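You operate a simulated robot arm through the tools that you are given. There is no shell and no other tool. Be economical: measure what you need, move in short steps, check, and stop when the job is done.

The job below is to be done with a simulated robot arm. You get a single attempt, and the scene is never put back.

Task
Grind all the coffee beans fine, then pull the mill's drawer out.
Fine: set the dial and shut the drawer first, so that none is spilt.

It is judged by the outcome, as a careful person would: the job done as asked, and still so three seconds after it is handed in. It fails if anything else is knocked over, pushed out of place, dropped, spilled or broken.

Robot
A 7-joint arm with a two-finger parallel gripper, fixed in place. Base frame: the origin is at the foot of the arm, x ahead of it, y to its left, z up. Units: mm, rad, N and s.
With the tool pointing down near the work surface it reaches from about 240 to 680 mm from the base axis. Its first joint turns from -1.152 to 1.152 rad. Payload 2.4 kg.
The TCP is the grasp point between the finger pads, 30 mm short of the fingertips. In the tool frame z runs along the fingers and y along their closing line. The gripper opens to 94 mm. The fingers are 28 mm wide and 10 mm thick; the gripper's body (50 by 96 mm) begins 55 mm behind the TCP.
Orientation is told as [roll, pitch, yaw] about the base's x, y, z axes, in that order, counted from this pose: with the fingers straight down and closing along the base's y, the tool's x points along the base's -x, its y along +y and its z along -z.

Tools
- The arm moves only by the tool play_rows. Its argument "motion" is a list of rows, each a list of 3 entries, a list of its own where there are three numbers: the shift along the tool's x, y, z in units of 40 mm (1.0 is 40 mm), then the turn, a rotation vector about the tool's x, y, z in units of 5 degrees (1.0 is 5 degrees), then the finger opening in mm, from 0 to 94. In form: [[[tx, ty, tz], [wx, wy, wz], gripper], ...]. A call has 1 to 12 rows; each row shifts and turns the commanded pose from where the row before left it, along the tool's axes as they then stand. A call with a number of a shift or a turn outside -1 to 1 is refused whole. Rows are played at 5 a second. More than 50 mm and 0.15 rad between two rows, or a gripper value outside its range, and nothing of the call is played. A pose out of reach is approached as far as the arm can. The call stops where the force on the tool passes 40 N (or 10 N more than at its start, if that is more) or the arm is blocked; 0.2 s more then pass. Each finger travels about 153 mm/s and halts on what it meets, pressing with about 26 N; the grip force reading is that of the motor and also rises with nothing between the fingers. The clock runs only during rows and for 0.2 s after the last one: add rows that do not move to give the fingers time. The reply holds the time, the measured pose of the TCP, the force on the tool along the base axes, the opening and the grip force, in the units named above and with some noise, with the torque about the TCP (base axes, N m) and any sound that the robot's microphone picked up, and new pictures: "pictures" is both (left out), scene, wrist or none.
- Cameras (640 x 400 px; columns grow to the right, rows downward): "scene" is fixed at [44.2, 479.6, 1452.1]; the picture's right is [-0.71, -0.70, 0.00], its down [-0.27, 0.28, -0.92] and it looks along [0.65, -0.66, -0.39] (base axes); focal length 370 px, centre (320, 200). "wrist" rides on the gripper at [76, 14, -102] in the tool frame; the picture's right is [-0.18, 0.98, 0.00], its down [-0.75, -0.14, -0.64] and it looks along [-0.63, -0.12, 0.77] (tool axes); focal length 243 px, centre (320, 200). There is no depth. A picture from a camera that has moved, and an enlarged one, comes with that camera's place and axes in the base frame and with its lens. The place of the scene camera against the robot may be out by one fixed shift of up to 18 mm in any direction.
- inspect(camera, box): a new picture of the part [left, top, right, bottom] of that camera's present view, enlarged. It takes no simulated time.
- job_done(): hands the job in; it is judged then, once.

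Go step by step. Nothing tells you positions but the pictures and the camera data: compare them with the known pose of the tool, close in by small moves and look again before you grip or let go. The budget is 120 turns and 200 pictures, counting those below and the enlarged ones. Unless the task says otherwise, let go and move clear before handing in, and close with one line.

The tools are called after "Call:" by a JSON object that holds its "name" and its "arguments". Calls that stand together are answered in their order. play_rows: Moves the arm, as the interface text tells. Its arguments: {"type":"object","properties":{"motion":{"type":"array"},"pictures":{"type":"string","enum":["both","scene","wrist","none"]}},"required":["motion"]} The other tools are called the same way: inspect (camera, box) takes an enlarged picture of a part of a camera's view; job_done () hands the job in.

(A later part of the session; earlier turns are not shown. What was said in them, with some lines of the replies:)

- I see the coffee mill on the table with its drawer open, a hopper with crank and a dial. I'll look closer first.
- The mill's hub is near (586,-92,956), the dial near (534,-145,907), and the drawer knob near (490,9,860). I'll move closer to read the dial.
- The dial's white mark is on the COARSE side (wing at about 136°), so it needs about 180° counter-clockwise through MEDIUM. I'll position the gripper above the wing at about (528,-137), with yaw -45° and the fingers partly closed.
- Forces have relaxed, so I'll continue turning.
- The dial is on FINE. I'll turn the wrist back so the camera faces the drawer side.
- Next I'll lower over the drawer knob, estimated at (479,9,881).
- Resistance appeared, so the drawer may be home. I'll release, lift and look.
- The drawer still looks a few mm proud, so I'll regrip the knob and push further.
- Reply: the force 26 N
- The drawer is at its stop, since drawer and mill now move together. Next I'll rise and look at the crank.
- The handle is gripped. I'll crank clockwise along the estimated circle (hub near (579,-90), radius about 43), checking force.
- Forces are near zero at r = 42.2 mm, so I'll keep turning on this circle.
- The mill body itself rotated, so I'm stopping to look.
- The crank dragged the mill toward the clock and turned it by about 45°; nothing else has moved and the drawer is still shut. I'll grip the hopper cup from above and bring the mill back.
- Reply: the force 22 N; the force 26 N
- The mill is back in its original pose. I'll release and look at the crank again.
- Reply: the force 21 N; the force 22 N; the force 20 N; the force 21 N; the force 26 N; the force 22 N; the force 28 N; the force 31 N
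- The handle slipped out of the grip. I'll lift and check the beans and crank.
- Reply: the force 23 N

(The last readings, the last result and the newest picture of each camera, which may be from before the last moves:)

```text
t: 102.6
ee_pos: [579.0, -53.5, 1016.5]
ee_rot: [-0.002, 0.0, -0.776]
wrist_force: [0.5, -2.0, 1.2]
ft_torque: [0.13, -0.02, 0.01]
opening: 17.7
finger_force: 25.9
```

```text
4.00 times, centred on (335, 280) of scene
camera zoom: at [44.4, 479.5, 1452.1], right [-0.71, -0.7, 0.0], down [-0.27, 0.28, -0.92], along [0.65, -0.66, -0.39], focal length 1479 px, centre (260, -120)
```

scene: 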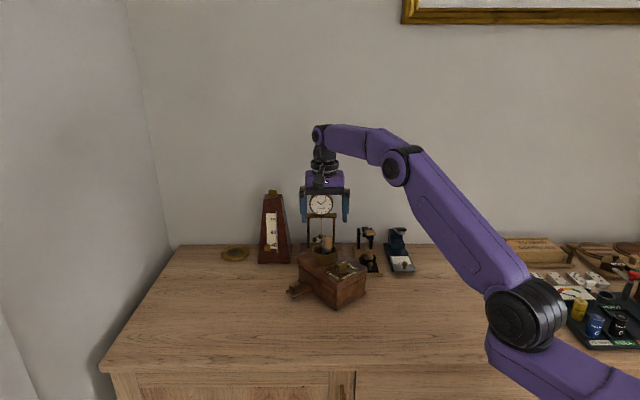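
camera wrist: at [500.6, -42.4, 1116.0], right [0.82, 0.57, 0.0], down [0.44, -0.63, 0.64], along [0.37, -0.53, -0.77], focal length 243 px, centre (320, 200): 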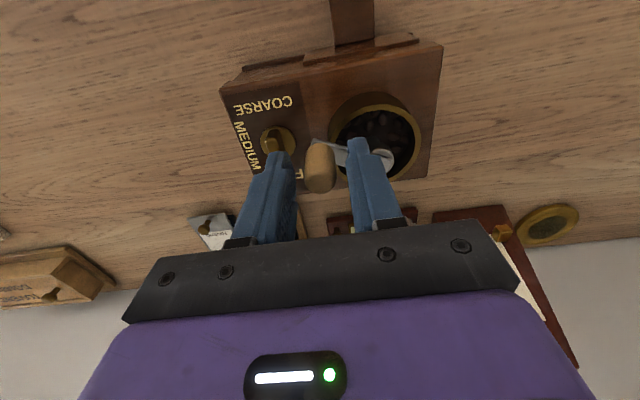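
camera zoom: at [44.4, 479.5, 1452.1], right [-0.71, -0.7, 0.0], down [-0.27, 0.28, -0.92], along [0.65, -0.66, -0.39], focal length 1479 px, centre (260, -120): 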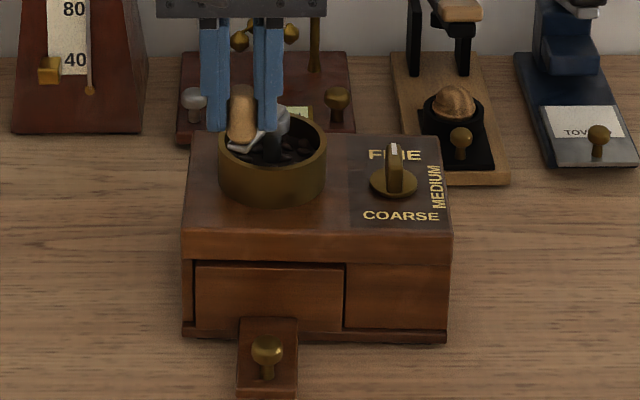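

Call:
{"name": "play_rows", "arguments": {"motion": [[[0, 0, 0], [0, 0, 0], 30], [[0, 0, 0], [0, 0, 0], 34], [[0, 0, 0], [0, 0, 0], 34]], "pictures": "none"}}

Call:
{"name": "inspect", "arguments": {"camera": "wrist", "box": [220, 80, 420, 220]}}

Call:
{"name": "inspect", "arguments": {"camera": "scene", "box": [290, 220, 350, 290]}}

```text
t: 103.4
ee_pos: [579.2, -52.7, 1015.7]
ee_rot: [0.001, 0.0, -0.777]
wrist_force: [-1.1, 0.0, -0.7]
ft_torque: [0.0, -0.03, -0.01]
opening: 33.8
finger_force: 0.0
```

```text
2.86 times, centred on (320, 150) of wrist
camera zoom: at [534.3, 10.6, 1119.4], right [0.82, 0.57, 0.0], down [0.44, -0.63, 0.64], along [0.37, -0.53, -0.77], focal length 693 px, centre (320, 343)
```

zoom: 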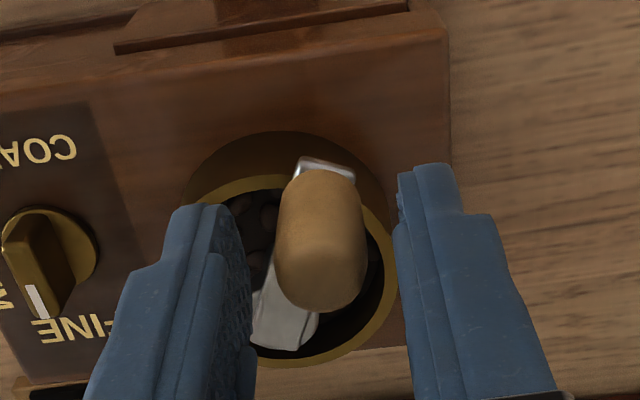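

```text
5.71 times, centred on (320, 255) of scene
camera zoom: at [44.2, 479.6, 1452.1], right [-0.71, -0.7, 0.0], down [-0.27, 0.28, -0.92], along [0.65, -0.66, -0.39], focal length 2113 px, centre (320, -114)
```

zoom: 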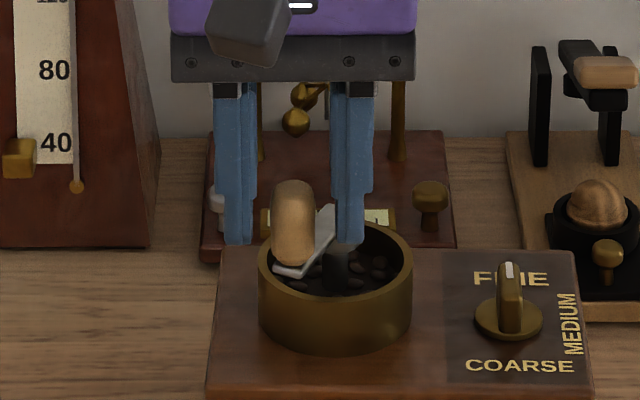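

Call:
{"name": "play_rows", "arguments": {"motion": [[[0, 0, -0.03], [0, 0, 0], 20], [[0, 0, 0], [0, 0, 0], 0], [[0, 0, 0.045], [0, 0, 0], 0], [[-0.139, 0.241, 0.006], [0, 0, 0], 0], [[-0.197, 0.197, 0.006], [0, 0, 0], 0], [[-0.241, 0.139, 0.006], [0, 0, 0], 0], [[-0.2685, 0.072, 0.006], [0, 0, 0], 0], [[-0.278, 0, 0.006], [0, 0, 0], 0], [[-0.2685, -0.072, 0.006], [0, 0, 0], 0], [[0, 0, 0], [0, 0, 0], 0]], "pictures": "none"}}

Call:
{"name": "inspect", "arguments": {"camera": "scene", "box": [290, 230, 380, 330]}}

```text
t: 105.6
ee_pos: [634.4, -75.5, 1015.7]
ee_rot: [0.001, -0.001, -0.778]
wrist_force: [-10.8, -3.2, 22.3]
ft_torque: [-0.05, 0.35, 0.05]
opening: 18.1
finger_force: 25.6
```

```text
4.00 times, centred on (335, 280) of scene
camera zoom: at [43.4, 479.5, 1452.1], right [-0.71, -0.7, 0.0], down [-0.27, 0.28, -0.92], along [0.65, -0.66, -0.39], focal length 1479 px, centre (260, -120)
```

zoom: 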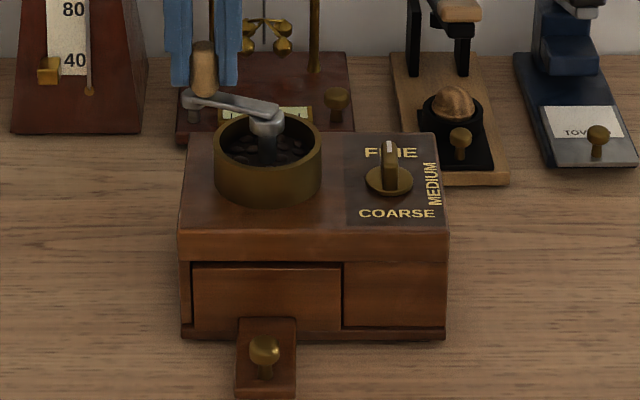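

Call:
{"name": "play_rows", "arguments": {"motion": [[[0.0105, -0.025, 0], [0, 0, 0], 0], [[-0.241, -0.139, 0.006], [0, 0, 0], 0], [[-0.197, -0.197, 0.006], [0, 0, 0], 0], [[-0.139, -0.241, 0.006], [0, 0, 0], 0], [[-0.072, -0.2685, 0.006], [0, 0, 0], 0], [[0, -0.278, 0.006], [0, 0, 0], 0], [[0.072, -0.2685, 0.006], [0, 0, 0], 0], [[0, 0, 0], [0, 0, 0], 0]], "pictures": "none"}}

Call:
{"name": "inspect", "arguments": {"camera": "scene", "box": [290, 230, 380, 330]}}

```text
t: 107.4
ee_pos: [611.8, -131.4, 1013.3]
ee_rot: [0.0, 0.0, -0.775]
wrist_force: [-1.9, 9.1, 11.1]
ft_torque: [0.56, 0.43, -0.01]
opening: 17.8
finger_force: 26.2
```

```text
4.00 times, centred on (335, 280) of scene
camera zoom: at [43.9, 479.9, 1452.0], right [-0.71, -0.7, 0.0], down [-0.27, 0.28, -0.92], along [0.65, -0.66, -0.39], focal length 1479 px, centre (260, -120)
```

zoom: 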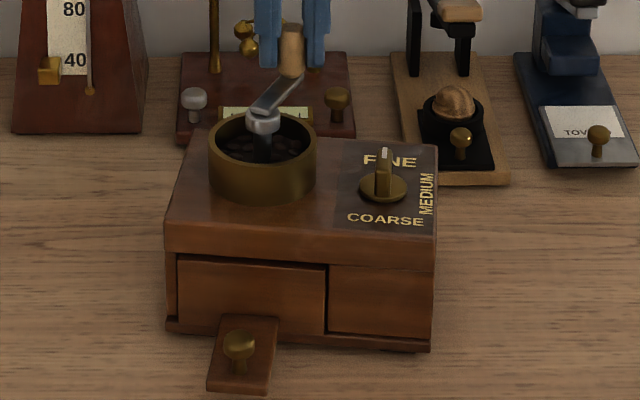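

Call:
{"name": "play_rows", "arguments": {"motion": [[[0.023, 0.01, 0.02], [0, 0, 0], 0], [[0.139, -0.241, 0.006], [0, 0, 0], 0], [[0.197, -0.197, 0.006], [0, 0, 0], 0], [[0.241, -0.139, 0.006], [0, 0, 0], 0], [[0.2685, -0.072, 0.006], [0, 0, 0], 0], [[0.278, 0, 0.006], [0, 0, 0], 0], [[0.2685, 0.072, 0.006], [0, 0, 0], 0], [[0, 0, 0], [0, 0, 0], 0]], "pictures": "none"}}

Call:
{"name": "inspect", "arguments": {"camera": "scene", "box": [290, 230, 380, 330]}}

```text
t: 109.2
ee_pos: [555.0, -108.6, 1012.1]
ee_rot: [0.002, -0.003, -0.777]
wrist_force: [11.4, 5.6, 14.0]
ft_torque: [0.03, -0.26, -0.03]
opening: 18.0
finger_force: 25.8
```

```text
4.00 times, centred on (335, 280) of scene
camera zoom: at [44.2, 479.8, 1452.0], right [-0.71, -0.7, 0.0], down [-0.27, 0.28, -0.92], along [0.65, -0.66, -0.39], focal length 1479 px, centre (260, -120)
```

zoom: 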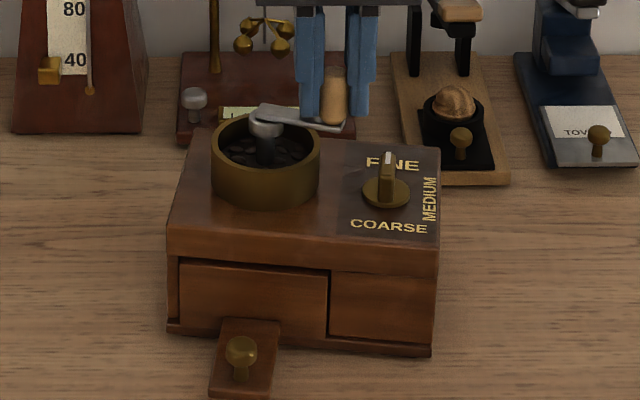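

Call:
{"name": "play_rows", "arguments": {"motion": [[[-0.013, 0.029, 0.02], [0, 0, 0], 0], [[0.239, 0.138, 0.007], [0, 0, 0], 0], [[0.195, 0.195, 0.007], [0, 0, 0], 0], [[0.138, 0.239, 0.007], [0, 0, 0], 0], [[0.071, 0.2665, 0.007], [0, 0, 0], 0], [[0, 0.276, 0.007], [0, 0, 0], 0], [[-0.071, 0.2665, 0.007], [0, 0, 0], 0], [[0, 0, 0], [0, 0, 0], 0]], "pictures": "none"}}

Call:
{"name": "inspect", "arguments": {"camera": "scene", "box": [290, 230, 380, 330]}}

```text
t: 111.0
ee_pos: [578.6, -48.9, 1008.9]
ee_rot: [0.0, 0.002, -0.774]
wrist_force: [-5.2, 13.4, 16.2]
ft_torque: [0.19, 0.07, -0.03]
opening: 18.4
finger_force: 26.1
```

```text
4.00 times, centred on (335, 280) of scene
camera zoom: at [43.7, 480.0, 1451.9], right [-0.71, -0.7, 0.0], down [-0.27, 0.28, -0.92], along [0.65, -0.66, -0.39], focal length 1479 px, centre (260, -120)
```

zoom: 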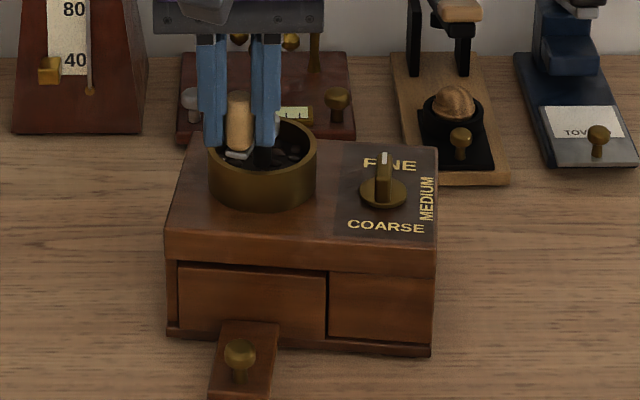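

Call:
{"name": "play_rows", "arguments": {"motion": [[[0, 0, 0], [0, 0, 0], 30], [[0.033, 0.015, -0.18], [0, 0, 0], 30], [[0, 0, 0], [0, 0, 0], 16], [[0, 0, 0], [0, 0, 0], 0], [[0, 0, 0.045], [0, 0, 0], 0], [[-0.138, 0.239, 0.006], [0, 0, 0], 0], [[-0.195, 0.195, 0.006], [0, 0, 0], 0], [[-0.239, 0.138, 0.006], [0, 0, 0], 0], [[-0.2665, 0.071, 0.006], [0, 0, 0], 0], [[-0.276, 0, 0.006], [0, 0, 0], 0], [[-0.2665, -0.071, 0.006], [0, 0, 0], 0], [[0, 0, 0], [0, 0, 0], 0]], "pictures": "none"}}

Call:
{"name": "inspect", "arguments": {"camera": "scene", "box": [290, 230, 380, 330]}}

```text
t: 113.6
ee_pos: [634.0, -74.4, 1015.0]
ee_rot: [0.002, -0.006, -0.777]
wrist_force: [14.9, 6.0, 13.7]
ft_torque: [0.11, -0.07, -0.13]
opening: 18.0
finger_force: 26.1
```

```text
4.00 times, centred on (335, 280) of scene
camera zoom: at [44.3, 479.8, 1452.0], right [-0.71, -0.7, 0.0], down [-0.27, 0.28, -0.92], along [0.65, -0.66, -0.39], focal length 1479 px, centre (260, -120)
```

zoom: 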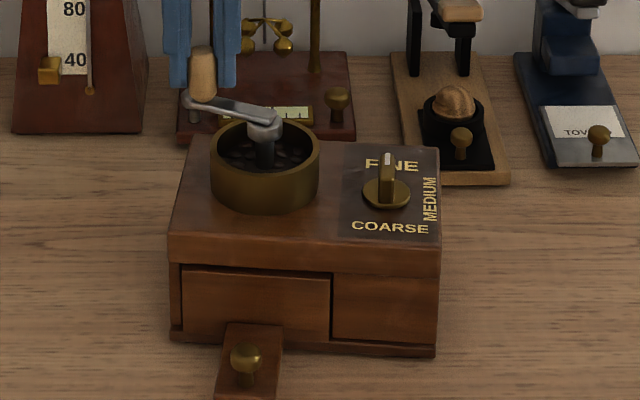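

Call:
{"name": "play_rows", "arguments": {"motion": [[[-0.016, 0.036, 0.01], [0, 0, 0], 0], [[-0.239, -0.138, 0.007], [0, 0, 0], 0], [[-0.195, -0.195, 0.007], [0, 0, 0], 0], [[-0.138, -0.239, 0.007], [0, 0, 0], 0], [[-0.071, -0.2665, 0.007], [0, 0, 0], 0], [[0, -0.276, 0.007], [0, 0, 0], 0], [[0.071, -0.2665, 0.007], [0, 0, 0], 0], [[0, 0, 0], [0, 0, 0], 0]], "pictures": "none"}}

Call:
{"name": "inspect", "arguments": {"camera": "scene", "box": [290, 230, 380, 330]}}

```text
t: 115.4
ee_pos: [613.0, -128.1, 1012.9]
ee_rot: [0.001, -0.003, -0.778]
wrist_force: [-3.1, 8.0, 26.9]
ft_torque: [0.38, 0.35, -0.03]
opening: 18.1
finger_force: 26.4
```

```text
4.00 times, centred on (335, 280) of scene
camera zoom: at [43.5, 479.9, 1452.0], right [-0.71, -0.7, 0.0], down [-0.27, 0.28, -0.92], along [0.65, -0.66, -0.39], focal length 1479 px, centre (260, -120)
```

zoom: 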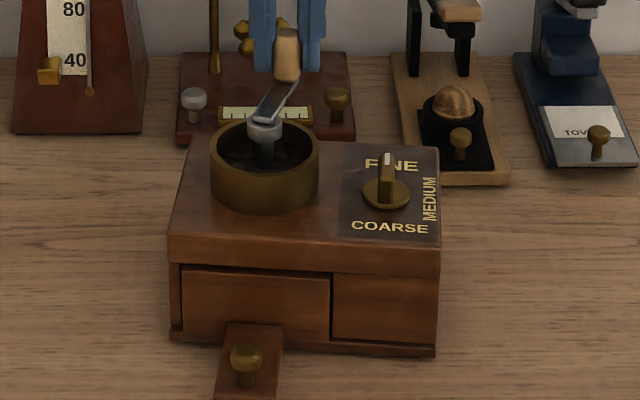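

Call:
{"name": "play_rows", "arguments": {"motion": [[[0.02, 0.009, 0], [0, 0, 0], 0], [[0.138, -0.239, 0.005], [0, 0, 0], 0], [[0.195, -0.195, 0.005], [0, 0, 0], 0], [[0.239, -0.138, 0.006], [0, 0, 0], 0], [[0.2665, -0.071, 0.006], [0, 0, 0], 0], [[0.276, 0, 0.007], [0, 0, 0], 0], [[0.2665, 0.071, 0.007], [0, 0, 0], 0], [[0, 0, 0], [0, 0, 0], 0]], "pictures": "none"}}

Call:
{"name": "inspect", "arguments": {"camera": "scene", "box": [308, 250, 348, 290]}}

```text
t: 117.2
ee_pos: [556.4, -107.3, 1009.4]
ee_rot: [-0.002, 0.0, -0.78]
wrist_force: [-8.8, -5.7, 27.4]
ft_torque: [-0.15, 0.01, 0.05]
opening: 18.4
finger_force: 26.1
```

```text
10.00 times, centred on (328, 270) of scene
camera zoom: at [43.4, 479.5, 1452.1], right [-0.71, -0.7, 0.0], down [-0.27, 0.28, -0.92], along [0.65, -0.66, -0.39], focal length 3698 px, centre (240, -500)
```

zoom: 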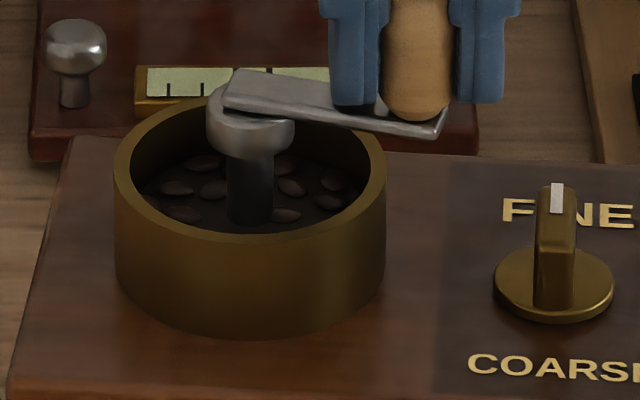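

Call:
{"name": "play_rows", "arguments": {"motion": [[[0, 0, 0], [0, 0, 0], 30], [[0.01, -0.023, -0.16], [0, 0, 0], 30], [[0, 0, 0], [0, 0, 0], 12], [[0, 0, 0], [0, 0, 0], 0], [[0, 0, 0.045], [0, 0, 0], 0], [[0.309, 0.2, 0.007], [0, 0, 0], 0], [[0.2215, 0.294, 0.007], [0, 0, 0], 0], [[0.1076, 0.352, 0.007], [0, 0, 0], 0], [[-0.019, 0.368, 0.007], [0, 0, 0], 0], [[-0.144, 0.339, 0.007], [0, 0, 0], 0], [[-0.251, 0.269, 0.007], [0, 0, 0], 0], [[0, 0, 0], [0, 0, 0], 0]], "pictures": "none"}}

Call:
{"name": "inspect", "arguments": {"camera": "scene", "box": [290, 230, 380, 330]}}

```text
t: 119.8
ee_pos: [602.2, -45.3, 1013.9]
ee_rot: [0.003, -0.003, -0.776]
wrist_force: [1.3, 10.2, 14.7]
ft_torque: [0.1, -0.05, -0.04]
opening: 17.8
finger_force: 26.0
```

```text
4.00 times, centred on (335, 280) of scene
camera zoom: at [43.9, 479.9, 1452.0], right [-0.71, -0.7, 0.0], down [-0.27, 0.28, -0.92], along [0.65, -0.66, -0.39], focal length 1479 px, centre (260, -120)
```

zoom: 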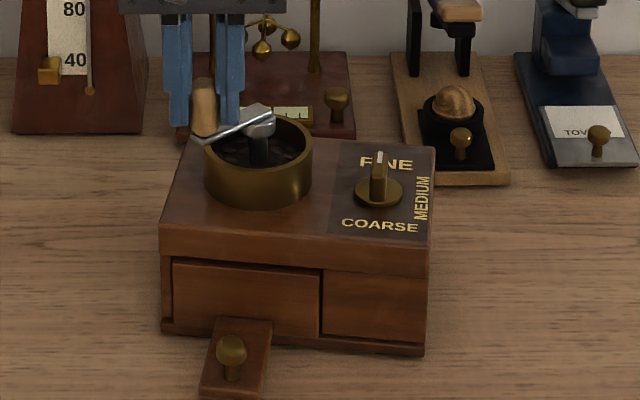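

Call:
{"name": "play_rows", "arguments": {"motion": [[[0.015, 0.02, 0.02], [0, 0, 0], 0], [[-0.328, 0.167, 0.008], [0, 0, 0], 0], [[-0.365, 0.045, 0.008], [0, 0, 0], 0], [[-0.359, -0.083, 0.008], [0, 0, 0], 0], [[-0.309, -0.2, 0.008], [0, 0, 0], 0], [[-0.2215, -0.294, 0.008], [0, 0, 0], 0], [[-0.1076, -0.352, 0.008], [0, 0, 0], 0], [[0.019, -0.368, 0.008], [0, 0, 0], 0], [[0, 0, 0], [0, 0, 0], 0]], "pictures": "none"}}

Call:
{"name": "inspect", "arguments": {"camera": "scene", "box": [290, 230, 380, 330]}}

```text
t: 121.8
ee_pos: [618.7, -124.3, 1010.0]
ee_rot: [0.0, 0.0, -0.776]
wrist_force: [-1.0, -1.1, 23.6]
ft_torque: [0.22, 0.19, 0.0]
opening: 18.0
finger_force: 26.1
```

```text
4.00 times, centred on (335, 280) of scene
camera zoom: at [43.7, 479.7, 1452.1], right [-0.71, -0.7, 0.0], down [-0.27, 0.28, -0.92], along [0.65, -0.66, -0.39], focal length 1479 px, centre (260, -120)
```

zoom: 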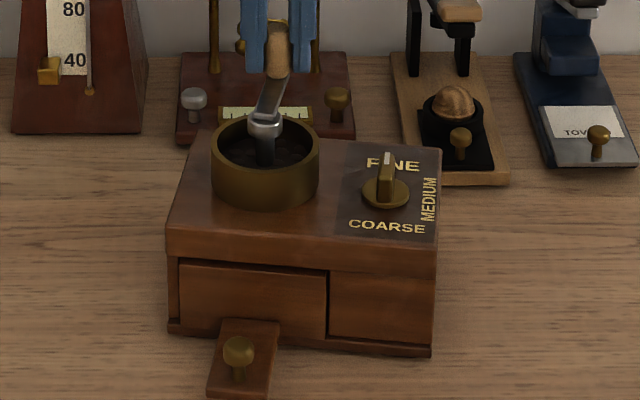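

Call:
{"name": "play_rows", "arguments": {"motion": [[[0, 0, 0], [0, 0, 0], 30], [[0, 0, -0.16], [0, 0, 0], 30], [[0, 0, 0], [0, 0, 0], 12], [[0, 0, 0], [0, 0, 0], 0], [[0, 0, 0.05], [0, 0, 0], 0], [[0.144, -0.339, 0.008], [0, 0, 0], 0], [[0.251, -0.269, 0.008], [0, 0, 0], 0], [[0.328, -0.167, 0.008], [0, 0, 0], 0], [[0.365, -0.045, 0.008], [0, 0, 0], 0], [[0.359, 0.083, 0.008], [0, 0, 0], 0], [[0.309, 0.2, 0.008], [0, 0, 0], 0], [[0, 0, 0], [0, 0, 0], 0]], "pictures": "none"}}

Call:
{"name": "inspect", "arguments": {"camera": "scene", "box": [290, 230, 380, 330]}}

```text
t: 124.4
ee_pos: [552.2, -88.8, 1012.9]
ee_rot: [0.002, -0.001, -0.777]
wrist_force: [-1.1, 0.3, 16.7]
ft_torque: [0.34, 0.34, 0.04]
opening: 18.0
finger_force: 26.6
```

```text
4.00 times, centred on (335, 280) of scene
camera zoom: at [43.8, 479.6, 1452.1], right [-0.71, -0.7, 0.0], down [-0.27, 0.28, -0.92], along [0.65, -0.66, -0.39], focal length 1479 px, centre (260, -120)
```

zoom: 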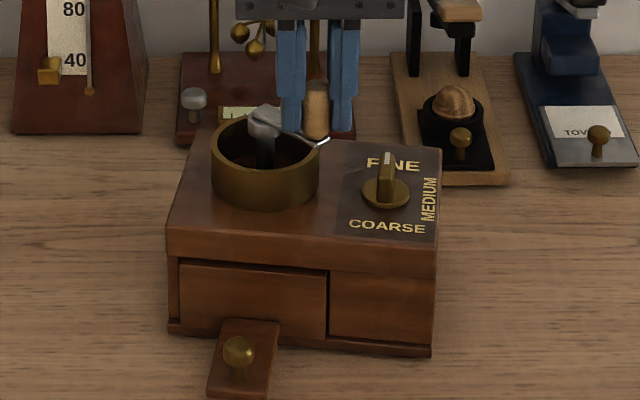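

Call:
{"name": "play_rows", "arguments": {"motion": [[[0, 0, 0.015], [0, 0, 0], 0], [[0.2215, 0.294, 0.008], [0, 0, 0], 0], [[0.1076, 0.352, 0.008], [0, 0, 0], 0], [[-0.019, 0.368, 0.008], [0, 0, 0], 0], [[-0.144, 0.339, 0.008], [0, 0, 0], 0], [[-0.251, 0.269, 0.008], [0, 0, 0], 0], [[-0.328, 0.167, 0.008], [0, 0, 0], 0], [[-0.365, 0.045, 0.008], [0, 0, 0], 0], [[0, 0, 0], [0, 0, 0], 0]], "pictures": "none"}}

Call:
{"name": "inspect", "arguments": {"camera": "scene", "box": [290, 230, 380, 330]}}

Call:
{"name": "inspect", "arguments": {"camera": "wrist", "box": [120, 40, 320, 180]}}

```text
t: 126.4
ee_pos: [626.4, -60.8, 1010.3]
ee_rot: [-0.001, -0.001, -0.779]
wrist_force: [-5.7, -6.2, 25.7]
ft_torque: [0.08, 0.22, 0.04]
opening: 18.4
finger_force: 26.4
```

```text
4.00 times, centred on (335, 280) of scene
camera zoom: at [43.5, 479.4, 1452.1], right [-0.71, -0.7, 0.0], down [-0.27, 0.28, -0.92], along [0.65, -0.66, -0.39], focal length 1479 px, centre (260, -120)
```

zoom: 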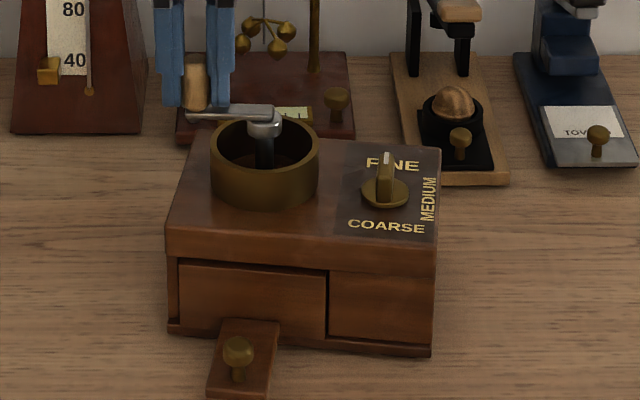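

```text
2.86 times, centred on (220, 110) of wrist
camera zoom: at [581.5, 2.9, 1112.0], right [0.82, 0.57, 0.0], down [0.44, -0.63, 0.64], along [0.37, -0.53, -0.77], focal length 693 px, centre (606, 457)
```

zoom: 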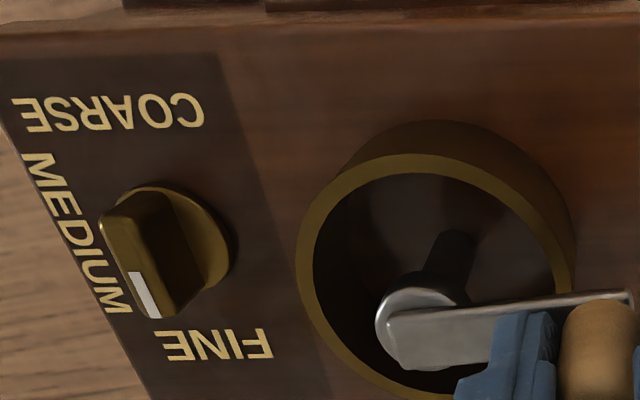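

The hopper looks empty. I'll do one more turn to be sure and leave the handle at the left.

Call:
{"name": "play_rows", "arguments": {"motion": [[[0, 0, 0], [0, 0, 0], 30], [[0, -0.02, -0.16], [0, 0, 0], 30], [[0, 0, 0], [0, 0, 0], 12], [[0, 0, 0], [0, 0, 0], 0], [[0, 0, 0.05], [0, 0, 0], 0], [[-0.359, -0.083, 0.008], [0, 0, 0], 0], [[-0.309, -0.2, 0.008], [0, 0, 0], 0], [[-0.2215, -0.294, 0.008], [0, 0, 0], 0], [[-0.1076, -0.352, 0.008], [0, 0, 0], 0], [[0.019, -0.368, 0.008], [0, 0, 0], 0], [[0.144, -0.339, 0.008], [0, 0, 0], 0], [[0, 0, 0], [0, 0, 0], 0]], "pictures": "none"}}

Call:
{"name": "inspect", "arguments": {"camera": "scene", "box": [290, 230, 380, 330]}}

```text
t: 129.0
ee_pos: [605.3, -129.5, 1012.7]
ee_rot: [0.0, -0.001, -0.775]
wrist_force: [-1.0, 3.5, 0.6]
ft_torque: [0.07, 0.04, -0.01]
opening: 17.9
finger_force: 25.8
```

```text
4.00 times, centred on (335, 280) of scene
camera zoom: at [44.1, 479.7, 1452.0], right [-0.71, -0.7, 0.0], down [-0.27, 0.28, -0.92], along [0.65, -0.66, -0.39], focal length 1479 px, centre (260, -120)
```

zoom: 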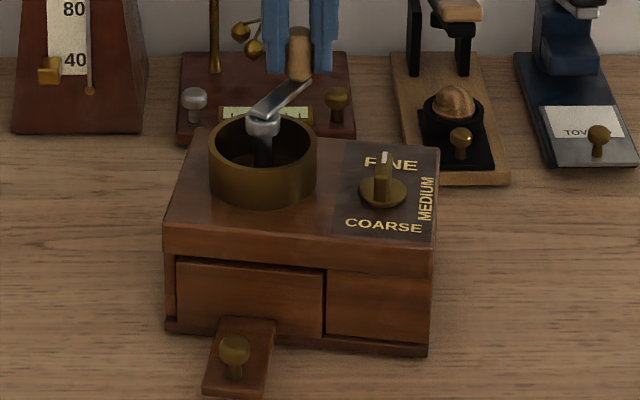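

Call:
{"name": "play_rows", "arguments": {"motion": [[[0, 0, 0], [0, 0, 0], 30], [[0, 0, -0.6], [0, 0, 0], 40], [[0, 0, -0.9], [0, 0, 0], 50], [[0.6, 0, -0.5], [0, 0, 0], 50], [[0.6, 0, 0], [0, 0, 0], 50], [[0, 0, 0], [0, 0, 0], 50]], "pictures": "wrist"}}

Call:
{"name": "inspect", "arguments": {"camera": "wrist", "box": [240, 60, 420, 200]}}

Call:
{"name": "inspect", "arguments": {"camera": "scene", "box": [290, 250, 370, 340]}}

```text
t: 130.4
ee_pos: [570.3, -95.9, 1092.5]
ee_rot: [0.0, 0.001, -0.776]
wrist_force: [0.1, 0.1, 1.6]
ft_torque: [0.0, -0.03, 0.0]
opening: 49.8
finger_force: 0.0
camera wrist: at [524.7, -31.9, 1194.2], right [0.82, 0.57, 0.0], down [0.44, -0.63, 0.64], along [0.37, -0.53, -0.77], focal length 243 px, centre (320, 200)
```

wrist: 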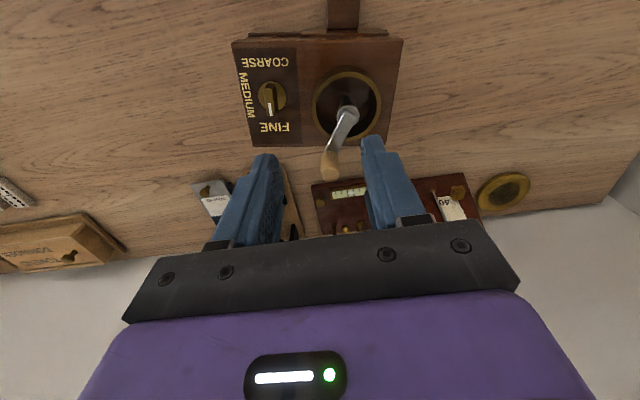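

```text
2.86 times, centred on (330, 130) of wrist
camera zoom: at [524.7, -31.9, 1194.2], right [0.82, 0.57, 0.0], down [0.44, -0.63, 0.64], along [0.37, -0.53, -0.77], focal length 693 px, centre (291, 400)
```

zoom: 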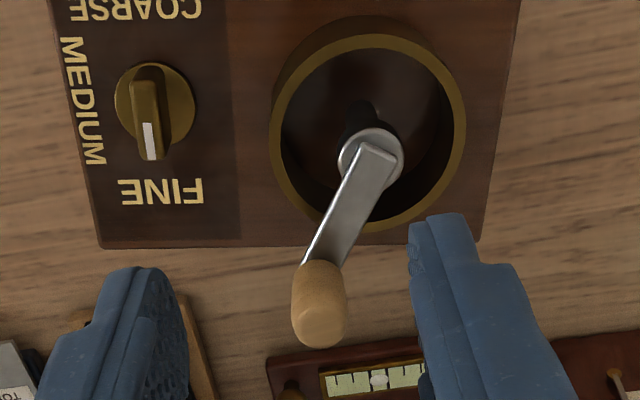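

```text
4.44 times, centred on (330, 295) of scene
camera zoom: at [44.2, 479.6, 1452.1], right [-0.71, -0.7, 0.0], down [-0.27, 0.28, -0.92], along [0.65, -0.66, -0.39], focal length 1644 px, centre (276, -222)
```

zoom: 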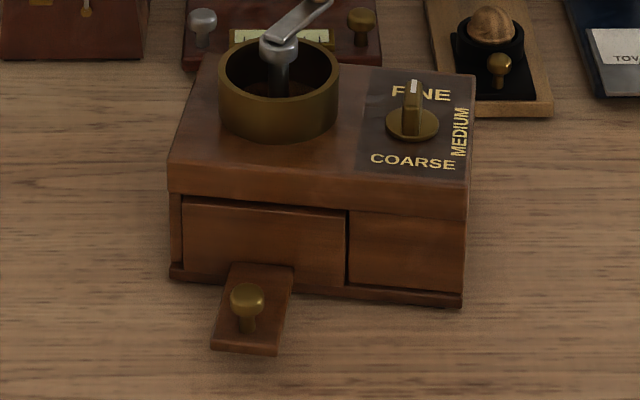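

The hopper is empty. The mill is turned about 8°, so the drawer now points at about 126°. Next is the drawer knob, near (528,-1).

Call:
{"name": "play_rows", "arguments": {"motion": [[[0.75, 0.34, 0], [0, 0, 0], 40], [[0.75, 0.34, 0], [0, 0, 0], 40], [[0.72, 0.33, 0.3], [0, 0, 0], 40], [[0, 0, 0.9], [0, 0, 0.94], 40], [[0, 0, 0.9], [0, 0, 0.94], 40], [[0, 0, 0], [0, 0, 0], 40]], "pictures": "wrist"}}

Call:
{"name": "inspect", "arguments": {"camera": "wrist", "box": [240, 40, 400, 180]}}

```text
t: 131.8
ee_pos: [535.3, -3.2, 1008.2]
ee_rot: [0.0, 0.0, -0.941]
wrist_force: [-0.5, -0.7, 0.1]
ft_torque: [0.0, 0.01, 0.01]
opening: 39.7
finger_force: 0.1
camera wrist: at [502.4, 66.9, 1109.7], right [0.9, 0.43, 0.0], down [0.33, -0.69, 0.64], along [0.28, -0.58, -0.77], focal length 243 px, centre (320, 200)
```

wrist: 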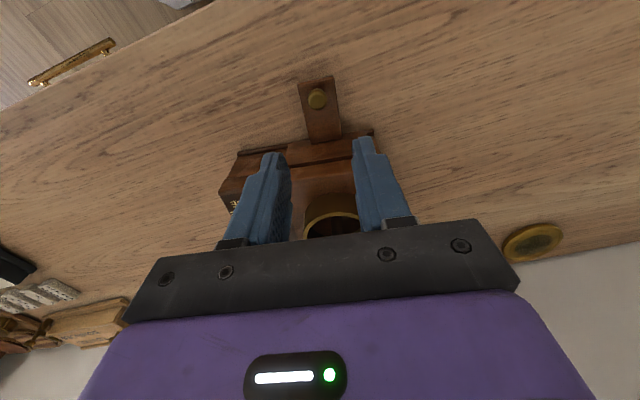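

```text
2.86 times, centred on (320, 110) of wrist
camera zoom: at [502.4, 66.9, 1109.7], right [0.9, 0.43, 0.0], down [0.33, -0.69, 0.64], along [0.28, -0.58, -0.77], focal length 693 px, centre (320, 457)
```

zoom: 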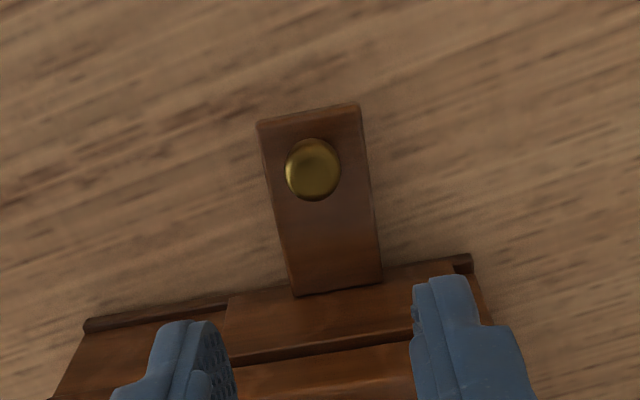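

Call:
{"name": "play_rows", "arguments": {"motion": [[[0.139, 0, 0.9], [0, 0, 0], 40], [[0, 0, 0.9], [0, 0, 0], 40], [[0, 0, 0.45], [0, 0, 0], 40], [[0, 0, 0], [0, 0, 0], 40]], "pictures": "none"}}

Call:
{"name": "inspect", "arguments": {"camera": "wrist", "box": [240, 60, 400, 200]}}

```text
t: 132.8
ee_pos: [532.3, -1.3, 919.2]
ee_rot: [0.001, -0.002, -0.941]
wrist_force: [-0.3, -0.1, 0.6]
ft_torque: [-0.04, -0.02, 0.0]
opening: 40.0
finger_force: 0.0
```

```text
2.86 times, centred on (320, 130) of wrist
camera zoom: at [498.1, 68.9, 1020.4], right [0.9, 0.43, 0.0], down [0.33, -0.69, 0.64], along [0.28, -0.58, -0.77], focal length 693 px, centre (320, 400)
```

zoom: 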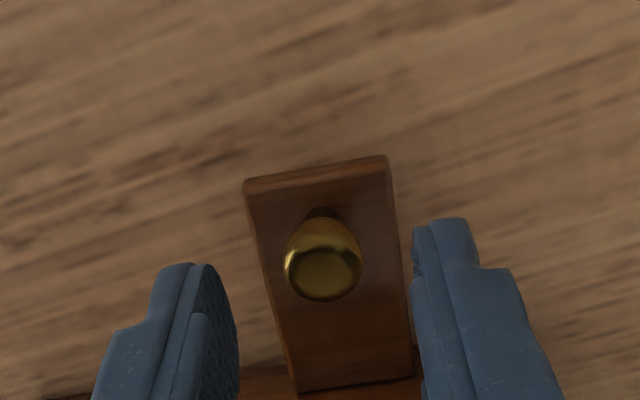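

Call:
{"name": "play_rows", "arguments": {"motion": [[[0.03, 0.01, 0.42], [0, 0, 0], 40], [[0, 0, 0], [0, 0, 0], 24], [[0, 0, 0], [0, 0, 0], 0], [[0, 0, 0], [0, 0, 0], 0], [[0.15, 0, 0], [0, 0, 0], 0], [[0.2, 0, 0], [0, 0, 0], 0], [[0.2, 0, 0], [0, 0, 0], 0], [[0, 0, 0], [0, 0, 0], 0]], "pictures": "none"}}

Call:
{"name": "inspect", "arguments": {"camera": "scene", "box": [290, 250, 370, 340]}}

```text
t: 134.6
ee_pos: [518.7, 17.6, 900.7]
ee_rot: [0.0, 0.0, -0.94]
wrist_force: [-1.3, -2.2, 2.2]
ft_torque: [-0.14, -0.02, 0.03]
opening: 17.3
finger_force: 25.5
```

```text
4.44 times, centred on (330, 295) of scene
camera zoom: at [44.1, 479.5, 1452.1], right [-0.71, -0.7, 0.0], down [-0.27, 0.28, -0.92], along [0.65, -0.66, -0.39], focal length 1644 px, centre (276, -222)
```

zoom: 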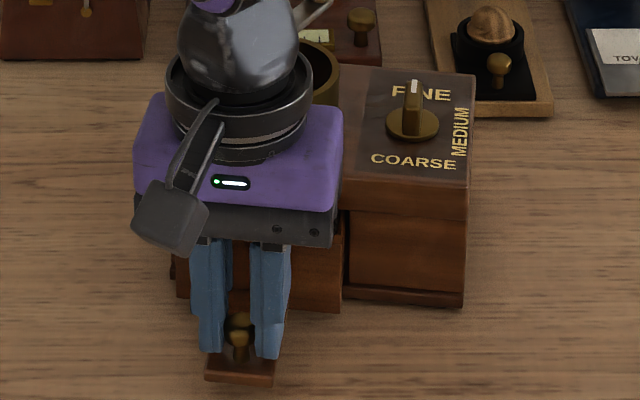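

Call:
{"name": "play_rows", "arguments": {"motion": [[[0.2, 0, 0], [0, 0, 0], 0], [[0.2, 0, 0], [0, 0, 0], 0], [[0.2, 0, 0], [0, 0, 0], 0], [[0, 0, 0], [0, 0, 0], 0]], "pictures": "none"}}

Call:
{"name": "inspect", "arguments": {"camera": "scene", "box": [290, 250, 370, 340]}}

```text
t: 135.6
ee_pos: [503.6, 37.6, 900.5]
ee_rot: [0.0, 0.001, -0.941]
wrist_force: [-5.4, -3.9, 6.9]
ft_torque: [-0.06, 0.1, -0.08]
opening: 16.8
finger_force: 26.3
```

```text
4.44 times, centred on (330, 295) of scene
camera zoom: at [43.9, 479.5, 1452.1], right [-0.71, -0.7, 0.0], down [-0.27, 0.28, -0.92], along [0.65, -0.66, -0.39], focal length 1644 px, centre (276, -222)
```

zoom: 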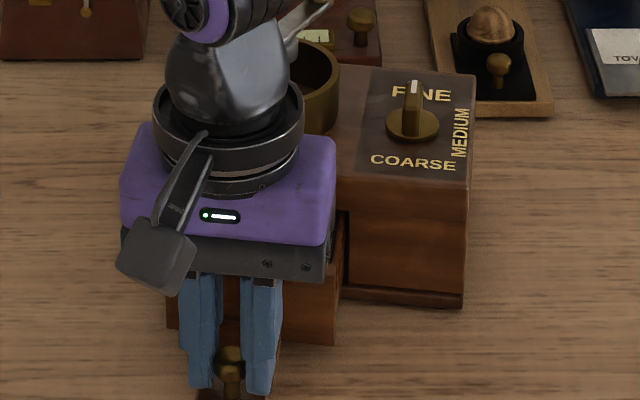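

Call:
{"name": "play_rows", "arguments": {"motion": [[[0, 0, 0], [0, 0, 0], 30], [[0, 0, 0], [0, 0, 0], 36], [[0, 0, -0.9], [0, 0, 0], 36], [[0, 0, -1], [0, 0, 0], 36], [[0, 0, -0.9], [0, 0, 0], 60], [[0.3, 0, -0.5], [0, 0, 0], 94], [[0, 0, 0], [0, 0, 0], 94]], "pictures": "wrist"}}

Call:
{"name": "inspect", "arguments": {"camera": "wrist", "box": [220, 60, 420, 220]}}

Call:
{"name": "inspect", "arguments": {"camera": "scene", "box": [290, 250, 370, 350]}}

```text
t: 137.2
ee_pos: [497.2, 47.1, 1032.8]
ee_rot: [0.0, -0.001, -0.94]
wrist_force: [0.1, -0.4, 0.7]
ft_torque: [-0.02, 0.01, 0.0]
opening: 93.8
finger_force: 0.1
camera wrist: at [464.1, 117.7, 1135.1], right [0.9, 0.43, 0.0], down [0.33, -0.69, 0.64], along [0.28, -0.58, -0.77], focal length 243 px, centre (320, 200)
```

wrist: 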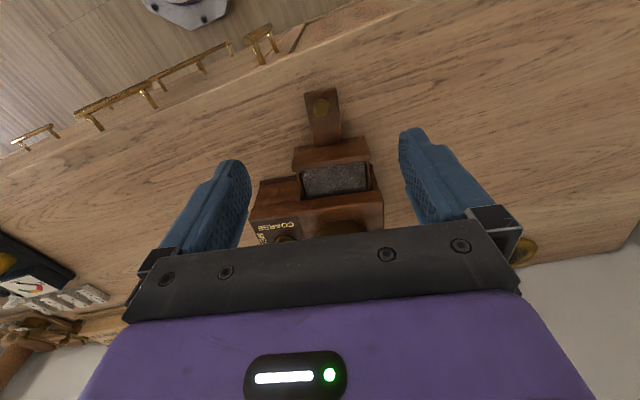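

```text
2.50 times, centred on (320, 140) of wrist
camera zoom: at [464.1, 117.7, 1135.1], right [0.9, 0.43, 0.0], down [0.33, -0.69, 0.64], along [0.28, -0.58, -0.77], focal length 606 px, centre (320, 350)
```

zoom: 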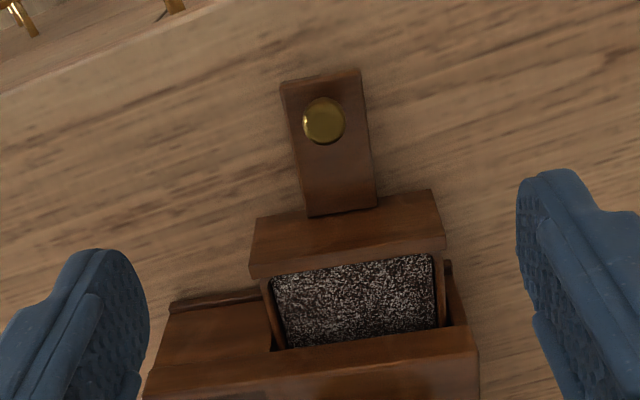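

```text
4.00 times, centred on (330, 300) of scene
camera zoom: at [44.2, 479.6, 1452.1], right [-0.71, -0.7, 0.0], down [-0.27, 0.28, -0.92], along [0.65, -0.66, -0.39], focal length 1479 px, centre (280, -200)
```

zoom: 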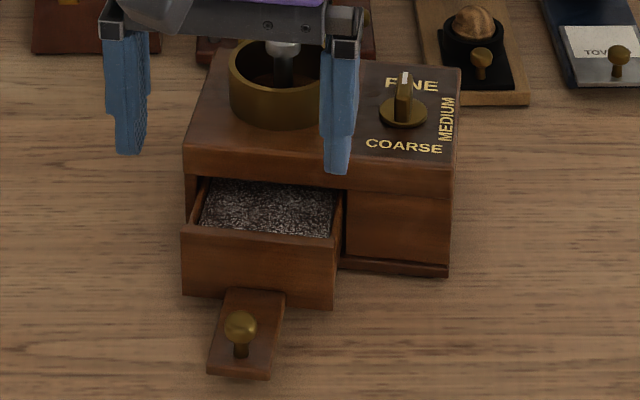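

The grounds are fine and all in the drawer. I'll draw it a little further out so there is no doubt.

Call:
{"name": "play_rows", "arguments": {"motion": [[[-0.28, 0, 0.5], [0, 0, 0], 40], [[0, 0, 0.9], [0, 0, 0], 40], [[0, 0, 0.95], [0, 0, 0], 40], [[0, 0, 0.93], [0, 0, 0], 40], [[0, 0, 0], [0, 0, 0], 40]], "pictures": "none"}}

Call:
{"name": "inspect", "arguments": {"camera": "wrist", "box": [240, 60, 400, 200]}}

```text
t: 138.4
ee_pos: [503.3, 39.4, 902.2]
ee_rot: [0.0, 0.001, -0.941]
wrist_force: [-0.2, 0.1, 0.2]
ft_torque: [0.02, 0.05, 0.02]
opening: 39.9
finger_force: 0.1
```

```text
2.86 times, centred on (320, 130) of wrist
camera zoom: at [469.8, 109.2, 1004.0], right [0.9, 0.43, 0.0], down [0.33, -0.69, 0.64], along [0.28, -0.58, -0.77], focal length 693 px, centre (320, 400)
```

zoom: 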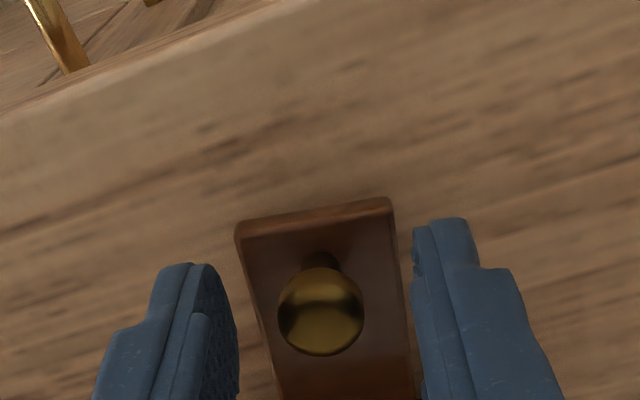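

Call:
{"name": "play_rows", "arguments": {"motion": [[[0, 0, 0], [0, 0, 0], 22], [[0, 0, 0], [0, 0, 0], 0], [[0, 0, 0], [0, 0, 0], 0], [[0.1, 0, 0], [0, 0, 0], 0], [[0.1, 0, 0], [0, 0, 0], 0], [[0, 0, 0], [0, 0, 0], 0]], "pictures": "none"}}

Call:
{"name": "inspect", "arguments": {"camera": "scene", "box": [290, 250, 370, 350]}}

```text
t: 139.8
ee_pos: [497.7, 45.0, 902.6]
ee_rot: [0.0, 0.0, -0.943]
wrist_force: [1.0, 0.1, 0.5]
ft_torque: [-0.11, -0.09, 0.02]
opening: 16.8
finger_force: 26.0
```

```text
4.00 times, centred on (330, 300) of scene
camera zoom: at [44.2, 479.6, 1452.1], right [-0.71, -0.7, 0.0], down [-0.27, 0.28, -0.92], along [0.65, -0.66, -0.39], focal length 1479 px, centre (280, -200)
```

zoom: 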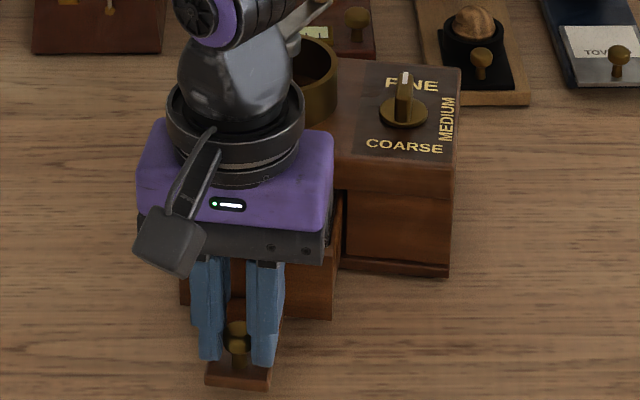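

Call:
{"name": "play_rows", "arguments": {"motion": [[[0, 0, 0], [0, 0, 0], 30], [[0, 0, 0], [0, 0, 0], 36], [[0, 0, -0.9], [0, 0, 0], 36], [[0, 0, -1], [0, 0, 0], 36], [[0.3, 0, -0.9], [0, 0, 0], 40], [[0.7, 0, -0.7], [0, 0, 0], 40], [[0.9, 0, -0.4], [0, 0, 0], 40], [[0.9, 0, -0.4], [0, 0, 0], 40], [[0, 0, 0], [0, 0, 0], 40]], "pictures": "scene"}}

Call:
{"name": "inspect", "arguments": {"camera": "scene", "box": [270, 230, 400, 360]}}

```text
t: 141.8
ee_pos: [431.4, 133.6, 1071.9]
ee_rot: [0.0, 0.001, -0.941]
wrist_force: [-0.4, 0.0, 0.8]
ft_torque: [0.02, 0.04, -0.01]
opening: 39.9
finger_force: 0.1
```

scene: 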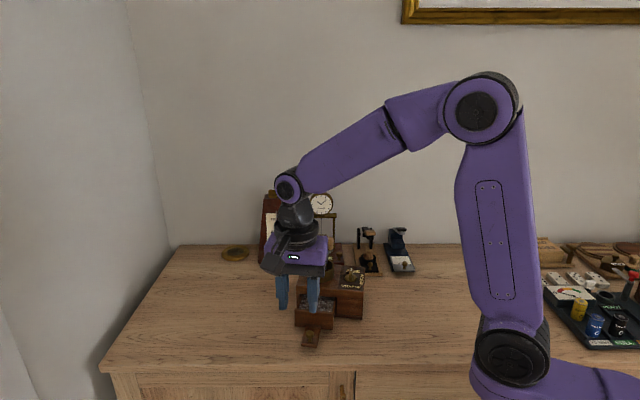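

```text
3.08 times, centred on (335, 295) of scene
camera zoom: at [44.1, 479.6, 1452.1], right [-0.71, -0.7, 0.0], down [-0.27, 0.28, -0.92], along [0.65, -0.66, -0.39], focal length 1138 px, centre (274, -92)
```

zoom: 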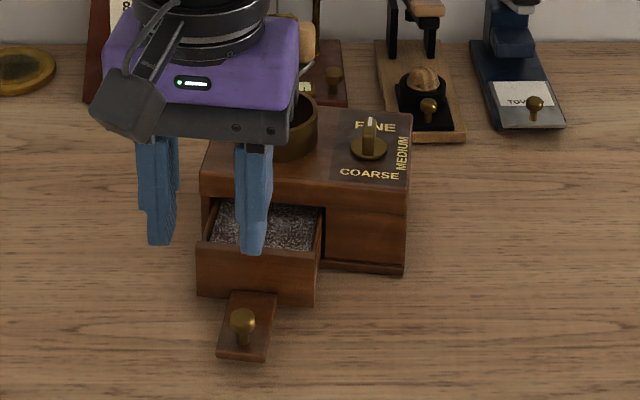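

The hopper is empty, the dial is on FINE, the drawer is out with the grounds in it, and the gripper is clear. I'm handing in.

Call:
{"name": "job_done", "arguments": {}}

```text
The job is handed in.
```

The beans are ground with the dial on FINE: the hopper is empty, all the grounds are in the drawer with none spilt, and the drawer is pulled out about 54 mm. While cranking, the mill slid back close to the clock; I moved it back and nothing else moved, but it now sits about 8° off its starting angle.
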